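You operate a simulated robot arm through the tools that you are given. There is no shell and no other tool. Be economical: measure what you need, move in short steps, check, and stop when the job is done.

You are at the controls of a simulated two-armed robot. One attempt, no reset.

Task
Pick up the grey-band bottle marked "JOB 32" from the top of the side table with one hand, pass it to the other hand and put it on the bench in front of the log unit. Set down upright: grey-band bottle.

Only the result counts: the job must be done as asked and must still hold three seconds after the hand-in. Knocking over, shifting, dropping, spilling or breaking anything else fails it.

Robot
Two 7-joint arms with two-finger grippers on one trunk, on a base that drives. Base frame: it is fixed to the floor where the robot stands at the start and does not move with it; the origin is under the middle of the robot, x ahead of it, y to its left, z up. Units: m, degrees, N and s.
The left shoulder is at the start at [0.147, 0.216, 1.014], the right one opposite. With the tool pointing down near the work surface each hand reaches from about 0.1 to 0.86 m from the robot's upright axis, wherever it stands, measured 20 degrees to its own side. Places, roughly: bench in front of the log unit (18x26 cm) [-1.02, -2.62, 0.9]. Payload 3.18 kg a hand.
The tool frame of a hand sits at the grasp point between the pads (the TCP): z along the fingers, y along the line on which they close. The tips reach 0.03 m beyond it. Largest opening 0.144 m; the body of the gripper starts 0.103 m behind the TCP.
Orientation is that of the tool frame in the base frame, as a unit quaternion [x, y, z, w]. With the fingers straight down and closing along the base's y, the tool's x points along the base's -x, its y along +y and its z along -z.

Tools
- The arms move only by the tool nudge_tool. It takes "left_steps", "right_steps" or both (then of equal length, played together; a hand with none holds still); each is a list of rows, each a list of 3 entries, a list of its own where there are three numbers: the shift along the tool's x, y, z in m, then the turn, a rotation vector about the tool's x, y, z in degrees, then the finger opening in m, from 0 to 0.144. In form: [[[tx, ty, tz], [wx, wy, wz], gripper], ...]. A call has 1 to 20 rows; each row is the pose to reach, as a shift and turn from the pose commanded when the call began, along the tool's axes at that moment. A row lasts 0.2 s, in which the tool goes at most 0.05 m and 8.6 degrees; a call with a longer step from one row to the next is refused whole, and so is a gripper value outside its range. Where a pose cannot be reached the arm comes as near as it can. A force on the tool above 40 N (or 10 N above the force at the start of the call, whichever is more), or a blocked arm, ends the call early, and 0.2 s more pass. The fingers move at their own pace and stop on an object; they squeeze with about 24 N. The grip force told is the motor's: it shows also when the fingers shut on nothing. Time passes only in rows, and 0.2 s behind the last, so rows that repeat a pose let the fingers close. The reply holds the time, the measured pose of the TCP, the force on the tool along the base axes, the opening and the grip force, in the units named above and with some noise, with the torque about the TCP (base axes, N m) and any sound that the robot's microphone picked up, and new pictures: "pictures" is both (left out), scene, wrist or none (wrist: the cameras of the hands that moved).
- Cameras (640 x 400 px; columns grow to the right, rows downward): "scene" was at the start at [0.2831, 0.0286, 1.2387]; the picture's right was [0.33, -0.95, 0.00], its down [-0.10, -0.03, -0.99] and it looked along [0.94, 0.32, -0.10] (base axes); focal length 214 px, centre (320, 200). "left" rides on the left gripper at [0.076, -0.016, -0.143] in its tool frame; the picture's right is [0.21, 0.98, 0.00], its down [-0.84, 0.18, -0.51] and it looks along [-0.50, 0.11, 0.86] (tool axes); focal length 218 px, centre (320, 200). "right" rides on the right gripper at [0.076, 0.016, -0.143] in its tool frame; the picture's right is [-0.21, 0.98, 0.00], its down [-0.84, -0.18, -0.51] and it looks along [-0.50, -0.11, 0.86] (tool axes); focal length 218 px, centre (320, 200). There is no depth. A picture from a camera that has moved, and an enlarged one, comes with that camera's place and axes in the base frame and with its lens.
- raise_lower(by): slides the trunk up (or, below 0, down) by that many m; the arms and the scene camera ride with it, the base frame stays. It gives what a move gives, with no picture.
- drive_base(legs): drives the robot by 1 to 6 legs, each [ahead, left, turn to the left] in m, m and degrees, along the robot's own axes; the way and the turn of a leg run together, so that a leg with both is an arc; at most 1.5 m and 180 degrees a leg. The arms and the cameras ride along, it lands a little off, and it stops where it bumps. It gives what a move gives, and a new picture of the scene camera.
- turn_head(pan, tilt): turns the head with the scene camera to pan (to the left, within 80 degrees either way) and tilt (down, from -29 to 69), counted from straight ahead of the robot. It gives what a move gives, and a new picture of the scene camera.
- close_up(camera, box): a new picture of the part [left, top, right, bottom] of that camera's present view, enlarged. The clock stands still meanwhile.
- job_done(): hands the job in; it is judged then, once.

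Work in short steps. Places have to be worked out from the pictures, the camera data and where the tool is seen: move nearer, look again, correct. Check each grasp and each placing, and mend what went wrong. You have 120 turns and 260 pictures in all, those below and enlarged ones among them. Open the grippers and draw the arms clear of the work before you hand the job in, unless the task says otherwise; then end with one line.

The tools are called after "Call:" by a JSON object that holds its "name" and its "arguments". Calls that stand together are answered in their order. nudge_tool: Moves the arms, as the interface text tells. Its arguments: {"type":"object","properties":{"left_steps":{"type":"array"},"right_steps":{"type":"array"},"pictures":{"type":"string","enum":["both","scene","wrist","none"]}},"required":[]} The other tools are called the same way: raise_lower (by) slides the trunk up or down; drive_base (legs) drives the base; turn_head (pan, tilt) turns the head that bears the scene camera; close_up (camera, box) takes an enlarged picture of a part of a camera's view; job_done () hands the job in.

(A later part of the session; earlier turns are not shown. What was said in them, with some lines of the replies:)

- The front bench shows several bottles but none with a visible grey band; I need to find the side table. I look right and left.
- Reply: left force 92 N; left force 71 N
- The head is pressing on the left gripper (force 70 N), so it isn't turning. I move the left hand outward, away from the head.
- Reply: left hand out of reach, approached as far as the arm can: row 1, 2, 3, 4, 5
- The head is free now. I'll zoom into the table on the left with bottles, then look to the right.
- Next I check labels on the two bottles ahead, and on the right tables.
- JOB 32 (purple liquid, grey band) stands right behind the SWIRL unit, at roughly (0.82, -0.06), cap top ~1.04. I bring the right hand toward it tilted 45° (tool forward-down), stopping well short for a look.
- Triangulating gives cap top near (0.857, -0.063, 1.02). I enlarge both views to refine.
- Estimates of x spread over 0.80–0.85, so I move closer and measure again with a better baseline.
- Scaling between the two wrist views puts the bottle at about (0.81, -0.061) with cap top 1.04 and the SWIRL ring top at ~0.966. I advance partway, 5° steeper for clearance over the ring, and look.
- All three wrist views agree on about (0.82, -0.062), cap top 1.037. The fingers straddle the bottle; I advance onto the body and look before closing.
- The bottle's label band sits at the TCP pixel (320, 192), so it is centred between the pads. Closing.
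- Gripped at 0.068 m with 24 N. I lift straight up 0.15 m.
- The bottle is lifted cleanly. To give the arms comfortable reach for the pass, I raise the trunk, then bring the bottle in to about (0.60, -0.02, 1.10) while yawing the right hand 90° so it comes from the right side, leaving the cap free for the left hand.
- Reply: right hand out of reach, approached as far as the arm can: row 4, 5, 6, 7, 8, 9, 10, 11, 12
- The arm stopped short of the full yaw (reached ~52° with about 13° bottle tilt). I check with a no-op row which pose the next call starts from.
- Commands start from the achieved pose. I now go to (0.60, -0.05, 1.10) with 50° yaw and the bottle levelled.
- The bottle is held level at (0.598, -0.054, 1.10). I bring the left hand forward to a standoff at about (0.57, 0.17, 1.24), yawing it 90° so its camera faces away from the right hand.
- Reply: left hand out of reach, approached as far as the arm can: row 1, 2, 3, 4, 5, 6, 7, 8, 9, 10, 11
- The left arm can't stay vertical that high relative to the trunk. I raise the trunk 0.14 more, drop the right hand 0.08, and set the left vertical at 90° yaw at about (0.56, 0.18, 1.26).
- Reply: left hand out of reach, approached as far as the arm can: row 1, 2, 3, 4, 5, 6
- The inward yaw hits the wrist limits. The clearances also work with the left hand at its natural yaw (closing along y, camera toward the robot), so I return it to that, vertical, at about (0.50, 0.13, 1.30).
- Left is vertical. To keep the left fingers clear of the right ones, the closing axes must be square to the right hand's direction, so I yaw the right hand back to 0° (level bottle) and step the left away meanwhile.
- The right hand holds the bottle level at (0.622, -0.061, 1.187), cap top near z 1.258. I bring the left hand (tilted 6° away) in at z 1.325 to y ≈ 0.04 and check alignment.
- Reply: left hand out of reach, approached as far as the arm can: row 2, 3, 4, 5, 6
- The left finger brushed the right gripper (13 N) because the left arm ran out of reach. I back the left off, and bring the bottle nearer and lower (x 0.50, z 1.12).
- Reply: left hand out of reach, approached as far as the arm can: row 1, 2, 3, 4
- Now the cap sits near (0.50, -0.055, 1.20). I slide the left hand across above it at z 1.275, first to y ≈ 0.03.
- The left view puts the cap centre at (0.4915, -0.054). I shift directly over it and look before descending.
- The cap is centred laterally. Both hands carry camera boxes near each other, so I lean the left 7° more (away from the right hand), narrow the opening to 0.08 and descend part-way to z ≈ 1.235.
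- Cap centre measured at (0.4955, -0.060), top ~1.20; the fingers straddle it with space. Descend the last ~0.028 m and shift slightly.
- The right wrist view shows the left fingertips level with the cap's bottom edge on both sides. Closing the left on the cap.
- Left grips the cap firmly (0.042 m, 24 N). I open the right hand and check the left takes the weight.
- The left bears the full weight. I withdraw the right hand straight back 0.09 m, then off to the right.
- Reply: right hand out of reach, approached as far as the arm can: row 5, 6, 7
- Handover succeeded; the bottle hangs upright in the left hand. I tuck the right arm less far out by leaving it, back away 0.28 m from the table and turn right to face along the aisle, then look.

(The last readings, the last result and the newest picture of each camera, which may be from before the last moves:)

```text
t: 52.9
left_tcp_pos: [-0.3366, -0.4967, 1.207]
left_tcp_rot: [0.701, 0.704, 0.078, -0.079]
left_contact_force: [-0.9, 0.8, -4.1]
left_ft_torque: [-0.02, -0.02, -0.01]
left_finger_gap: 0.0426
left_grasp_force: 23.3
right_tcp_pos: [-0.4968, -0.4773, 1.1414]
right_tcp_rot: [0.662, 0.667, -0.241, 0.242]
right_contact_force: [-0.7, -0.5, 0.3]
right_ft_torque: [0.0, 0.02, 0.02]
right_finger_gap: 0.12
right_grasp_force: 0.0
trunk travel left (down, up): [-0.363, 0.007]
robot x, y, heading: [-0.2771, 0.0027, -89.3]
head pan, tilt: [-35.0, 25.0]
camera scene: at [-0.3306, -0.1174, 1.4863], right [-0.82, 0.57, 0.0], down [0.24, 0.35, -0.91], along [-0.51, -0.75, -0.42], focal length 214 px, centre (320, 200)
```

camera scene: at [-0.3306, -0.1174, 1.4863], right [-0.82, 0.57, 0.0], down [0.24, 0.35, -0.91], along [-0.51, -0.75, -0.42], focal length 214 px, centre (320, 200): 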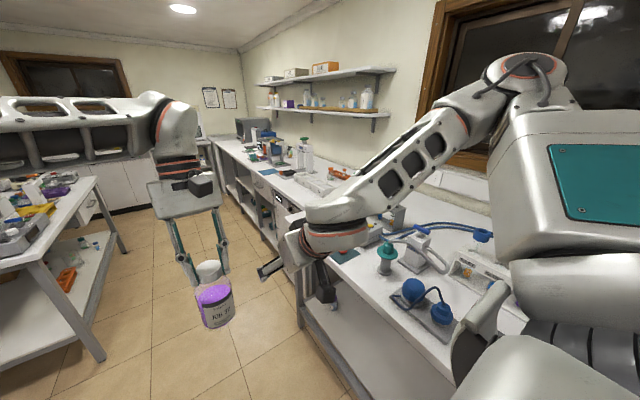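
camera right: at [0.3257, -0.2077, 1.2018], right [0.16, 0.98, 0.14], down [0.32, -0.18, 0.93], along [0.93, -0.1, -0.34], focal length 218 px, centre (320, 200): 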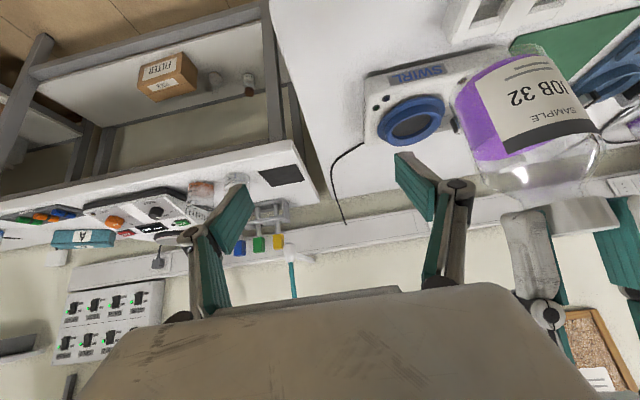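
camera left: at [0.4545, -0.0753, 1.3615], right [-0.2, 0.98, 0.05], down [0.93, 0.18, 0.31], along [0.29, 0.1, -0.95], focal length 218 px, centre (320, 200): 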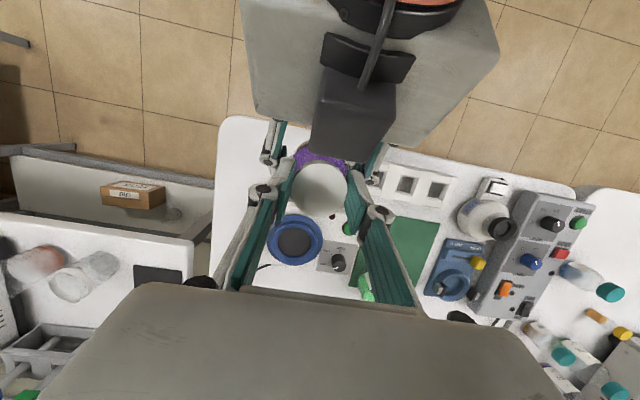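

The aisle is clear: near bench corner at x ≈ -0.61, far bench front at x ≈ -0.9, the left table edge at x ≈ 0.2. I drive along x ≈ -0.22 to y ≈ -2.5, then look right toward the target.

Call:
{"name": "drive_base", "arguments": {"legs": [[0.3, 0.06, 0], [1.2, 0, 0]]}}

Call:
{"name": "turn_head", "arguments": {"pan": -50, "tilt": 25}}

```text
t: 60.7
left_tcp_pos: [-0.2502, -2.0243, 1.2067]
left_tcp_rot: [0.695, 0.711, 0.078, -0.08]
left_contact_force: [0.4, 0.3, -3.8]
left_ft_torque: [0.02, 0.04, 0.0]
left_finger_gap: 0.0423
left_grasp_force: 24.0
right_tcp_pos: [-0.4101, -2.0089, 1.1422]
right_tcp_rot: [0.656, 0.673, -0.239, 0.245]
right_contact_force: [0.3, -0.5, 0.1]
right_ft_torque: [0.03, -0.01, -0.01]
right_finger_gap: 0.1199
right_grasp_force: 0.0
trunk travel left (down, up): [-0.363, 0.007]
robot x, y, heading: [-0.2029, -1.5278, -88.6]
head pan, tilt: [-35.0, 25.0]
camera scene: at [-0.25, -1.6454, 1.4863], right [-0.83, 0.55, 0.0], down [0.23, 0.35, -0.91], along [-0.5, -0.75, -0.42], focal length 214 px, centre (320, 200)
```

scene: 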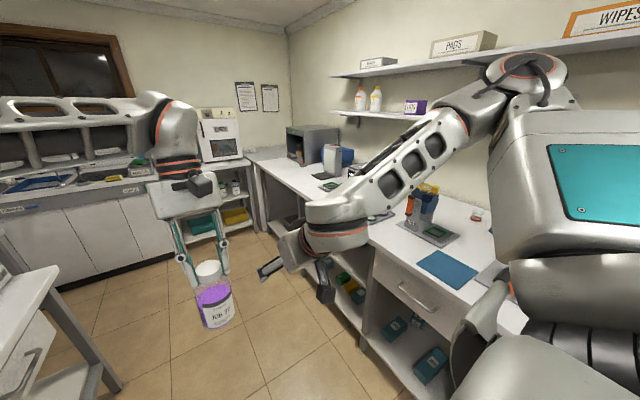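

```text
t: 61.5
left_tcp_pos: [-0.2486, -2.0249, 1.2066]
left_tcp_rot: [0.695, 0.711, 0.078, -0.08]
left_contact_force: [-0.1, 1.1, -4.8]
left_ft_torque: [0.03, -0.02, -0.02]
left_finger_gap: 0.0424
left_grasp_force: 23.9
right_tcp_pos: [-0.4093, -2.0073, 1.1426]
right_tcp_rot: [0.656, 0.673, -0.239, 0.244]
right_contact_force: [0.5, -0.1, -0.2]
right_ft_torque: [0.02, 0.0, 0.03]
right_finger_gap: 0.1197
right_grasp_force: 0.1
trunk travel left (down, up): [-0.363, 0.007]
robot x, y, heading: [-0.1965, -1.5294, -88.7]
head pan, tilt: [-50.0, 25.0]
camera scene: at [-0.268, -1.6293, 1.4863], right [-0.66, 0.75, 0.0], down [0.32, 0.28, -0.91], along [-0.68, -0.6, -0.42], focal length 214 px, centre (320, 200)
```

scene: 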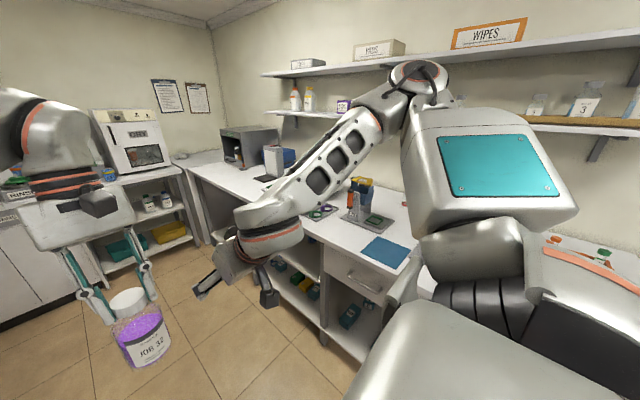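

I continue ~1.0 m down the aisle, drifting slightly toward the bench side, then turn right to face the bench.

Call:
{"name": "drive_base", "arguments": {"legs": [[1.02, -0.1, 0], [0, 0, -90]]}}

Call:
{"name": "turn_head", "arguments": {"pan": 0, "tilt": 35}}

```text
t: 70.6
left_tcp_pos: [-0.7647, -2.5206, 1.2067]
left_tcp_rot: [0.993, 0.031, 0.111, -0.004]
left_contact_force: [-0.8, -0.6, -4.5]
left_ft_torque: [0.01, -0.02, -0.01]
left_finger_gap: 0.0423
left_grasp_force: 24.0
right_tcp_pos: [-0.7529, -2.3586, 1.1417]
right_tcp_rot: [0.939, 0.029, -0.341, 0.01]
right_contact_force: [0.2, 0.6, 0.2]
right_ft_torque: [-0.01, -0.01, 0.0]
right_finger_gap: 0.1197
right_grasp_force: 0.0
trunk travel left (down, up): [-0.363, 0.007]
robot x, y, heading: [-0.2667, -2.5497, -176.5]
head pan, tilt: [-50.0, 25.0]
camera scene: at [-0.3672, -2.4866, 1.4863], right [0.72, 0.69, 0.0], down [0.29, -0.31, -0.91], along [-0.62, 0.66, -0.42], focal length 214 px, centre (320, 200)
```

scene: 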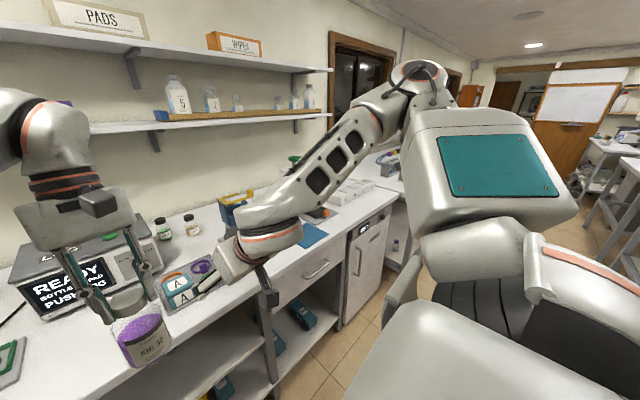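

```text
t: 71.8
left_tcp_pos: [-0.7639, -2.5202, 1.2064]
left_tcp_rot: [0.993, 0.031, 0.112, -0.003]
left_contact_force: [-0.3, -1.1, -3.8]
left_ft_torque: [0.0, 0.0, -0.02]
left_finger_gap: 0.0421
left_grasp_force: 23.5
right_tcp_pos: [-0.7526, -2.3597, 1.1429]
right_tcp_rot: [0.939, 0.029, -0.342, 0.01]
right_contact_force: [-0.1, 0.6, 0.1]
right_ft_torque: [-0.01, 0.01, 0.04]
right_finger_gap: 0.12
right_grasp_force: 0.1
trunk travel left (down, up): [-0.363, 0.007]
robot x, y, heading: [-0.2607, -2.5517, -176.3]
head pan, tilt: [0.0, 35.0]
camera scene: at [-0.3917, -2.5589, 1.4706], right [-0.06, 1.0, 0.0], down [0.57, 0.03, -0.82], along [-0.82, -0.05, -0.57], focal length 214 px, centre (320, 200)
```

scene: 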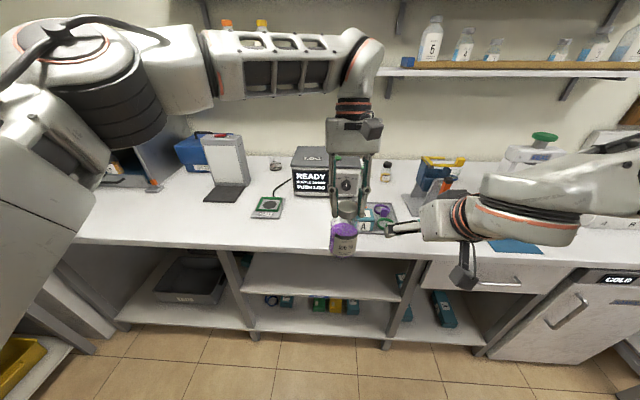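

The "READY" box is the log unit; the target (-1.02, -2.62) projects to about pixel (314, 227), a free patch of bench in front of it. I zoom in to confirm labels and free space.

Call:
{"name": "close_up", "arguments": {"camera": "scene", "box": [230, 130, 430, 260]}}

Call:
{"name": "close_up", "arguments": {"camera": "left", "box": [0, 0, 640, 400]}}

```text
3.08 times, centred on (330, 195) of scene
camera zoom: at [-0.3917, -2.5589, 1.4706], right [-0.06, 1.0, 0.0], down [0.57, 0.03, -0.82], along [-0.82, -0.05, -0.57], focal length 660 px, centre (289, 215)
```

zoom: 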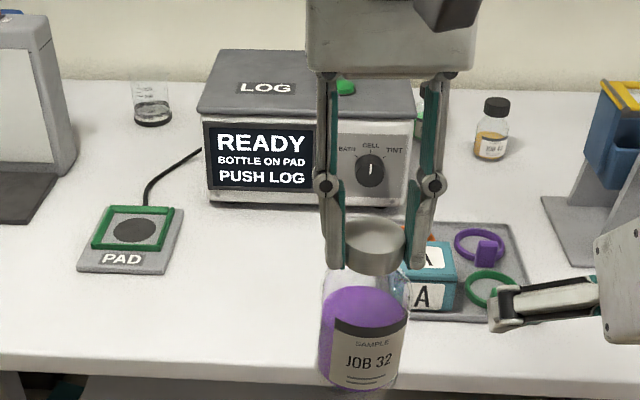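

```text
1.00 times, centred on (320, 200) of left (not enlarged: the box is as wide or as high as the picture)
camera zoom: at [-0.7226, -2.5009, 1.3614], right [0.26, -0.96, 0.05], down [-0.92, -0.24, 0.31], along [-0.29, -0.12, -0.95], focal length 218 px, centre (320, 200)
```

zoom: 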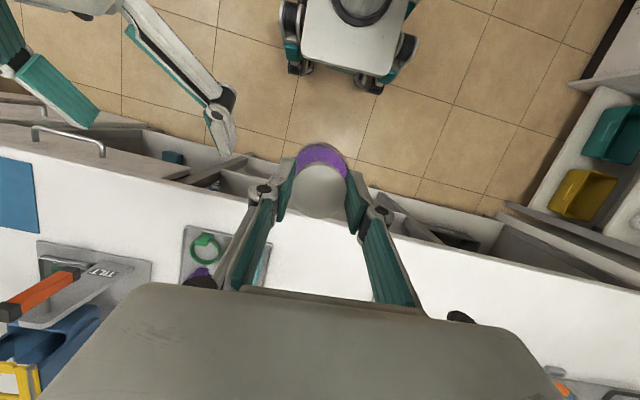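

The patch between the PAD and the tray is free. I drive 0.2 m ahead and 0.08 m left so the bottle nears the spot.

Call:
{"name": "drive_base", "arguments": {"legs": [[0.2, 0.083, 0]]}}

Call:
{"name": "close_up", "arguments": {"camera": "left", "box": [0, 0, 640, 400]}}

```text
t: 73.4
left_tcp_pos: [-0.9552, -2.6174, 1.2058]
left_tcp_rot: [0.993, 0.032, 0.113, -0.003]
left_contact_force: [0.0, 0.1, -4.3]
left_ft_torque: [0.01, -0.04, 0.01]
left_finger_gap: 0.0422
left_grasp_force: 24.1
right_tcp_pos: [-0.9452, -2.4563, 1.1421]
right_tcp_rot: [0.939, 0.03, -0.342, 0.01]
right_contact_force: [-0.4, -1.0, 0.3]
right_ft_torque: [0.03, -0.01, -0.01]
right_finger_gap: 0.1196
right_grasp_force: 0.0
trunk travel left (down, up): [-0.363, 0.007]
robot x, y, heading: [-0.4556, -2.645, -176.0]
head pan, tilt: [0.0, 35.0]
camera scene: at [-0.583, -2.6546, 1.4705], right [-0.07, 1.0, 0.0], down [0.57, 0.04, -0.82], along [-0.82, -0.05, -0.57], focal length 214 px, centre (320, 200)
```

scene: 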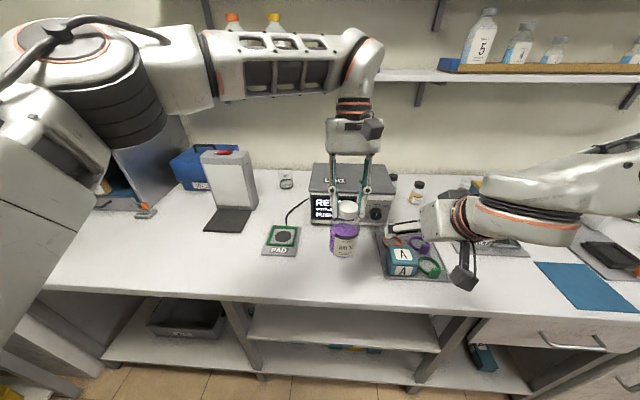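

```text
1.00 times, centred on (320, 200) of left (not enlarged: the box is as wide or as high as the picture)
camera zoom: at [-0.9139, -2.5976, 1.3612], right [0.27, -0.96, 0.05], down [-0.92, -0.24, 0.31], along [-0.28, -0.12, -0.95], focal length 218 px, centre (320, 200)
```

zoom: 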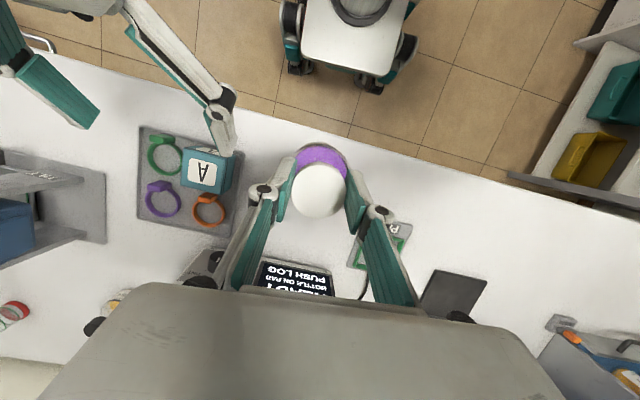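

The landing spot at (-1.02, -2.62) is clear by ~0.14 m of tray, pad and log unit. I lower to about 2 cm above the bench there.

Call:
{"name": "nudge_tool", "arguments": {"left_steps": [[[-0.024, 0, 0.03], [0, 0, 0], 0.03], [[-0.047, 0, 0.061], [0, 0, 0], 0.03], [[-0.071, -0.001, 0.092], [0, 0, 0], 0.03], [[-0.0944, -0.001, 0.122], [0, 0, 0], 0.03], [[-0.0944, -0.001, 0.122], [0, 0, 0], 0.03]]}}

Call:
{"name": "close_up", "arguments": {"camera": "scene", "box": [240, 150, 440, 290]}}

Call:
{"name": "close_up", "arguments": {"camera": "right", "box": [0, 0, 640, 400]}}

```text
t: 74.6
left_tcp_pos: [-1.0208, -2.6215, 1.0648]
left_tcp_rot: [0.993, 0.032, 0.111, -0.004]
left_contact_force: [0.6, 1.2, -3.7]
left_ft_torque: [0.0, -0.03, 0.02]
left_finger_gap: 0.0421
left_grasp_force: 23.8
right_tcp_pos: [-0.9447, -2.4561, 1.1426]
right_tcp_rot: [0.939, 0.03, -0.342, 0.01]
right_contact_force: [-0.3, 0.2, 0.2]
right_ft_torque: [0.01, 0.01, -0.04]
right_finger_gap: 0.1201
right_grasp_force: 0.1
trunk travel left (down, up): [-0.363, 0.007]
robot x, y, heading: [-0.4532, -2.6433, -176.4]
head pan, tilt: [0.0, 35.0]
camera scene: at [-0.5817, -2.6546, 1.4707], right [-0.07, 1.0, 0.0], down [0.57, 0.04, -0.82], along [-0.82, -0.05, -0.57], focal length 214 px, centre (320, 200)
camera left: at [-0.9786, -2.6005, 1.2201], right [0.27, -0.96, 0.05], down [-0.92, -0.24, 0.31], along [-0.29, -0.12, -0.95], focal length 218 px, centre (320, 200)
```

scene: 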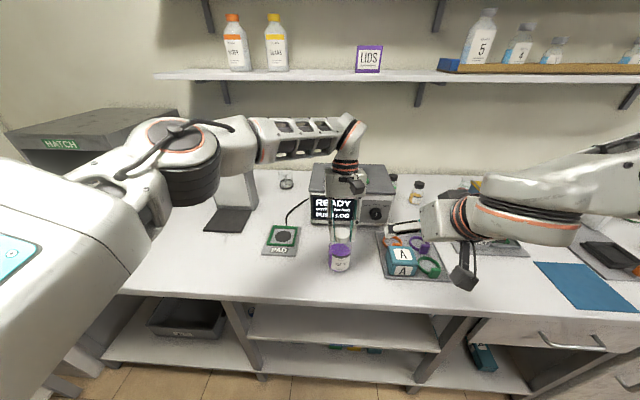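
left: 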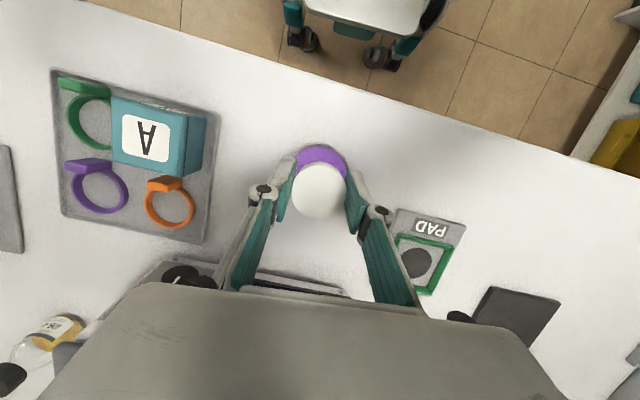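

```text
2.86 times, centred on (340, 220) of scene
camera zoom: at [-0.5817, -2.6546, 1.4707], right [-0.07, 1.0, 0.0], down [0.57, 0.04, -0.82], along [-0.82, -0.05, -0.57], focal length 613 px, centre (263, 143)
```

zoom: 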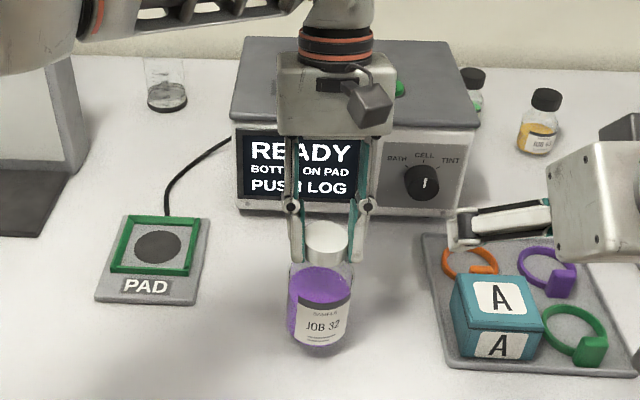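

```text
1.00 times, centred on (320, 200) of right (not enlarged: the box is as wide or as high as the picture)
camera zoom: at [-0.7924, -2.4626, 1.2025], right [-0.09, -0.99, 0.13], down [-0.33, 0.16, 0.93], along [-0.94, 0.04, -0.34], focal length 218 px, centre (320, 200)
```

zoom: 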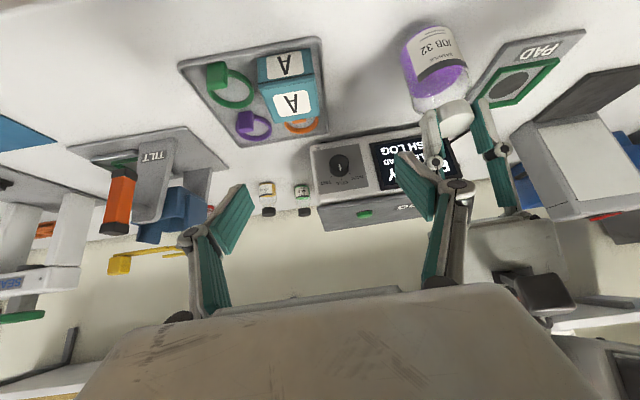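

Bottle is over the spot, upright. I lower slowly 2 cm in 5 mm rows watching the force.

Call:
{"name": "nudge_tool", "arguments": {"left_steps": [[[-0.0011, 0, 0.005], [0, 0, 0], 0.03], [[-0.0022, 0, 0.0098], [0, 0, 0], 0.03], [[-0.0031, 0, 0.0136], [0, 0, 0], 0.03], [[-0.0039, 0, 0.0171], [0, 0, 0], 0.03], [[-0.0045, 0, 0.02], [0, 0, 0], 0.03]], "pictures": "none"}}

```text
t: 75.8
left_tcp_pos: [-1.0188, -2.6221, 1.048]
left_tcp_rot: [0.993, 0.033, 0.109, -0.006]
left_contact_force: [-2.0, -6.9, 28.1]
left_ft_torque: [-0.07, 0.11, -0.11]
left_finger_gap: 0.0429
left_grasp_force: 23.9
right_tcp_pos: [-0.9426, -2.4571, 1.1448]
right_tcp_rot: [0.939, 0.032, -0.343, 0.012]
right_contact_force: [-0.6, -0.5, 0.0]
right_ft_torque: [0.01, 0.02, 0.0]
right_finger_gap: 0.1201
right_grasp_force: 0.0
trunk travel left (down, up): [-0.363, 0.007]
robot x, y, heading: [-0.452, -2.6447, -176.2]
head pan, tilt: [0.0, 35.0]
```

Contact made (28 N). I ease up a few millimetres to unload before releasing.

Call:
{"name": "nudge_tool", "arguments": {"left_steps": [[[0.0005, 0, -0.002], [0, 0, 0], 0.03], [[0.0008, 0, -0.0035], [0, 0, 0], 0.03]], "pictures": "scene"}}

Call:
{"name": "close_up", "arguments": {"camera": "scene", "box": [290, 200, 390, 280]}}

```text
t: 76.4
left_tcp_pos: [-1.0175, -2.621, 1.0484]
left_tcp_rot: [0.993, 0.03, 0.113, -0.004]
left_contact_force: [-2.2, -2.1, 6.6]
left_ft_torque: [-0.03, 0.36, 0.06]
left_finger_gap: 0.0421
left_grasp_force: 24.3
right_tcp_pos: [-0.9447, -2.4555, 1.1425]
right_tcp_rot: [0.939, 0.03, -0.342, 0.01]
right_contact_force: [-1.0, 0.8, 0.2]
right_ft_torque: [0.0, 0.02, 0.01]
right_finger_gap: 0.1201
right_grasp_force: 0.2
trunk travel left (down, up): [-0.363, 0.007]
robot x, y, heading: [-0.4564, -2.6435, -176.2]
head pan, tilt: [0.0, 35.0]
camera scene: at [-0.5821, -2.6548, 1.4705], right [-0.07, 1.0, 0.0], down [0.57, 0.04, -0.82], along [-0.82, -0.05, -0.57], focal length 214 px, centre (320, 200)
```

scene: 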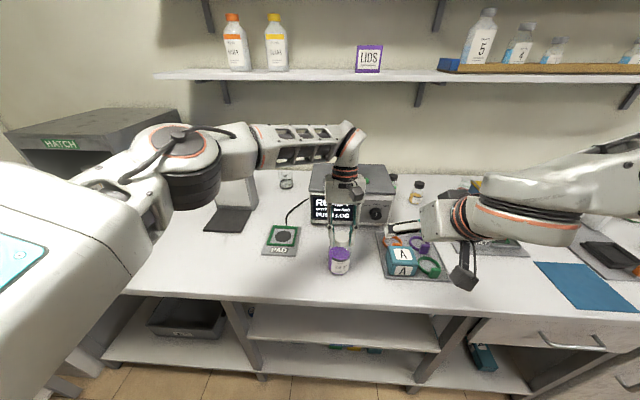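

```text
5.00 times, centred on (340, 240) of scene
camera zoom: at [-0.5821, -2.6548, 1.4705], right [-0.07, 1.0, 0.0], down [0.57, 0.04, -0.82], along [-0.82, -0.05, -0.57], focal length 1072 px, centre (220, 0)
```

zoom: 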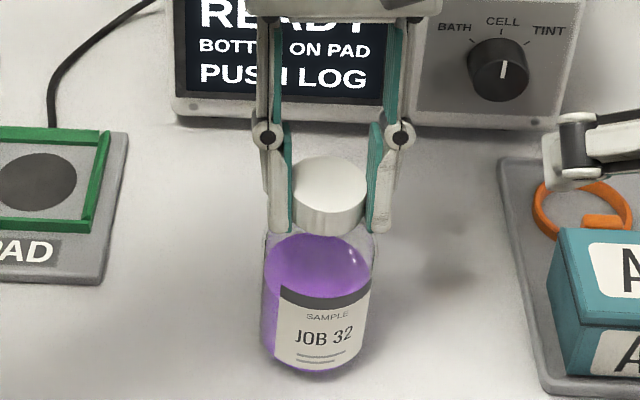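

The bottle stands on the bench with load relieved. I open the left fingers slowly.

Call:
{"name": "nudge_tool", "arguments": {"left_steps": [[[0, 0, 0], [0, 0, 0], 0.05], [[0, 0, 0], [0, 0, 0], 0.06], [[0, 0, 0], [0, 0, 0], 0.075], [[0, 0, 0], [0, 0, 0], 0.085], [[0, 0, 0], [0, 0, 0], 0.085]]}}

Call:
{"name": "close_up", "arguments": {"camera": "scene", "box": [290, 200, 390, 280]}}

```text
t: 77.6
left_tcp_pos: [-1.0205, -2.6205, 1.0498]
left_tcp_rot: [0.993, 0.032, 0.112, -0.004]
left_contact_force: [-0.9, 0.1, -0.3]
left_ft_torque: [0.03, 0.02, -0.02]
left_finger_gap: 0.0853
left_grasp_force: 0.2
right_tcp_pos: [-0.9438, -2.4547, 1.143]
right_tcp_rot: [0.939, 0.031, -0.342, 0.011]
right_contact_force: [-0.3, -0.5, 0.2]
right_ft_torque: [-0.01, -0.03, -0.01]
right_finger_gap: 0.1202
right_grasp_force: 0.1
trunk travel left (down, up): [-0.363, 0.007]
robot x, y, heading: [-0.4541, -2.646, -176.3]
head pan, tilt: [0.0, 35.0]
camera scene: at [-0.5822, -2.6544, 1.4706], right [-0.07, 1.0, 0.0], down [0.57, 0.04, -0.82], along [-0.82, -0.05, -0.57], focal length 214 px, centre (320, 200)
camera left: at [-0.9779, -2.6005, 1.2045], right [0.27, -0.96, 0.05], down [-0.92, -0.24, 0.31], along [-0.29, -0.12, -0.95], focal length 218 px, centre (320, 200)
```

scene: 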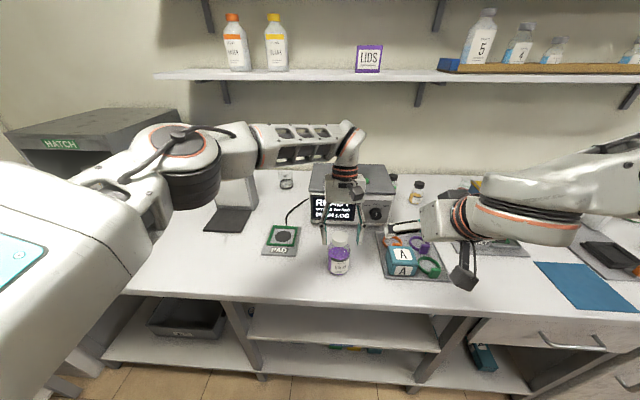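
left: 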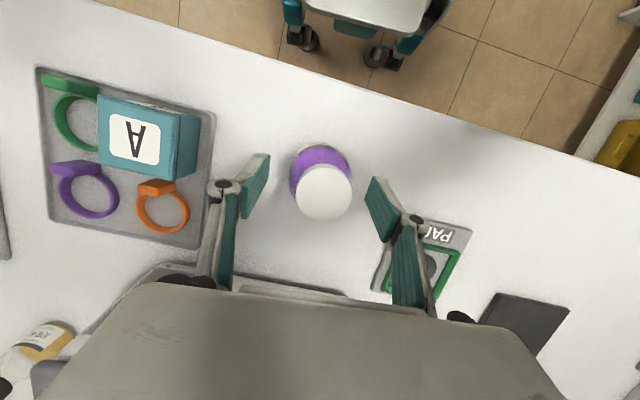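

```text
5.00 times, centred on (340, 240) of scene
camera zoom: at [-0.5822, -2.6544, 1.4706], right [-0.07, 1.0, 0.0], down [0.57, 0.04, -0.82], along [-0.82, -0.05, -0.57], focal length 1072 px, centre (220, 0)
```

zoom: 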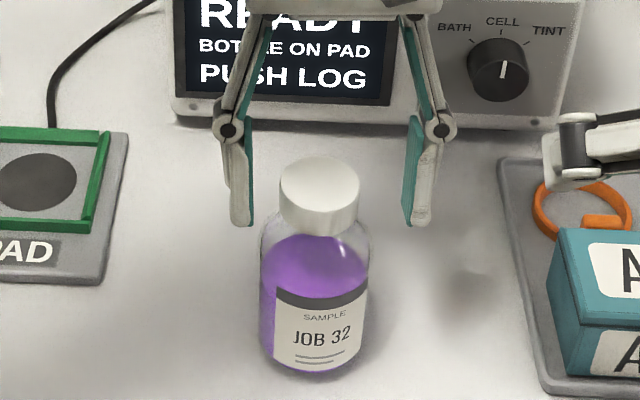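

The bottle stands free and upright. I lift the left hand straight up 0.15 m, then back the robot away.

Call:
{"name": "nudge_tool", "arguments": {"left_steps": [[[0.0066, 0, -0.029], [0, 0, 0], 0.085], [[0.0166, 0, -0.073], [0, 0, 0], 0.085], [[0.0265, 0, -0.117], [0, 0, 0], 0.085], [[0.033, 0, -0.146], [0, 0, 0], 0.085]], "pictures": "none"}}

Call:
{"name": "drive_base", "arguments": {"legs": [[-0.22, 0, 0]]}}

Call:
{"name": "close_up", "arguments": {"camera": "scene", "box": [230, 120, 430, 260]}}

```text
t: 78.6
left_tcp_pos: [-1.0237, -2.6403, 1.1664]
left_tcp_rot: [0.991, 0.049, 0.123, -0.005]
left_contact_force: [-0.6, 0.4, 0.2]
left_ft_torque: [-0.03, 0.0, 0.01]
left_finger_gap: 0.085
left_grasp_force: 0.1
left hand out of reach, approached as far as the arm can: row 4
right_tcp_pos: [-0.9445, -2.4547, 1.1424]
right_tcp_rot: [0.939, 0.031, -0.342, 0.011]
right_contact_force: [0.7, 0.9, 0.0]
right_ft_torque: [-0.02, 0.03, 0.01]
right_finger_gap: 0.1198
right_grasp_force: 0.1
trunk travel left (down, up): [-0.363, 0.007]
robot x, y, heading: [-0.4566, -2.6449, -175.9]
head pan, tilt: [0.0, 35.0]
```

```text
t: 80.3
left_tcp_pos: [-0.8064, -2.6232, 1.1681]
left_tcp_rot: [0.991, 0.047, 0.122, -0.005]
left_contact_force: [0.2, -0.8, 0.2]
left_ft_torque: [0.01, 0.03, -0.03]
left_finger_gap: 0.0848
left_grasp_force: 0.1
right_tcp_pos: [-0.7251, -2.4403, 1.1433]
right_tcp_rot: [0.939, 0.029, -0.342, 0.01]
right_contact_force: [-0.1, 0.2, -0.4]
right_ft_torque: [-0.01, 0.05, 0.0]
right_finger_gap: 0.1198
right_grasp_force: 0.1
trunk travel left (down, up): [-0.363, 0.007]
robot x, y, heading: [-0.235, -2.6281, -176.3]
head pan, tilt: [0.0, 35.0]
camera scene: at [-0.3632, -2.64, 1.4706], right [-0.06, 1.0, 0.0], down [0.57, 0.04, -0.82], along [-0.82, -0.05, -0.57], focal length 214 px, centre (320, 200)
```

scene: 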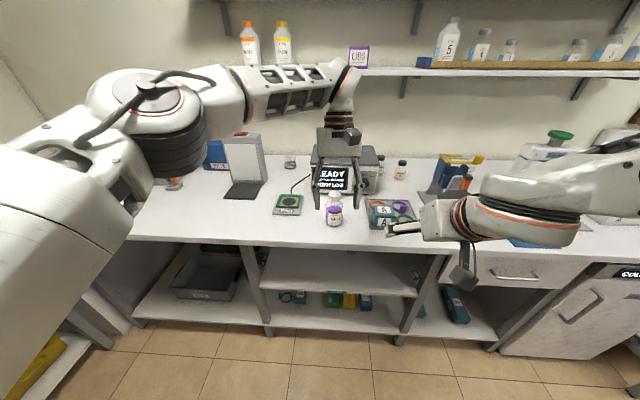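

```text
2.86 times, centred on (330, 190) of scene
camera zoom: at [-0.3632, -2.64, 1.4706], right [-0.06, 1.0, 0.0], down [0.57, 0.04, -0.82], along [-0.82, -0.05, -0.57], focal length 613 px, centre (291, 229)
```

zoom: 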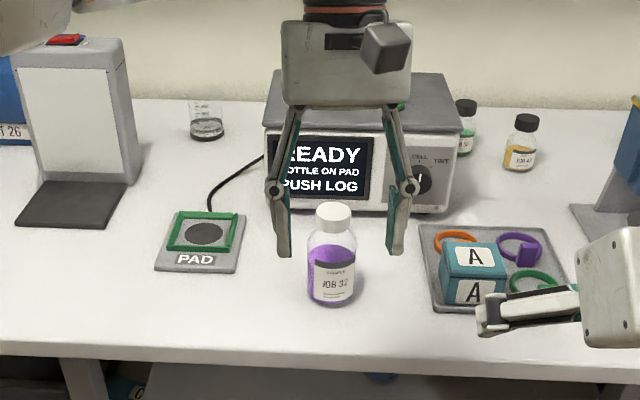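

The bottle stands upright at about (-1.01, -2.62) in front of the log unit, nothing else has moved, and both hands are open and clear. Handing in.

Call:
{"name": "job_done", "arguments": {}}

```text
The job is handed in.
```

The JOB 32 grey-band bottle was passed from the right hand to the left and stands upright on the bench in front of the log unit, at about (-1.01, -2.62). Both grippers are open and clear, and nothing else was seen to have moved.
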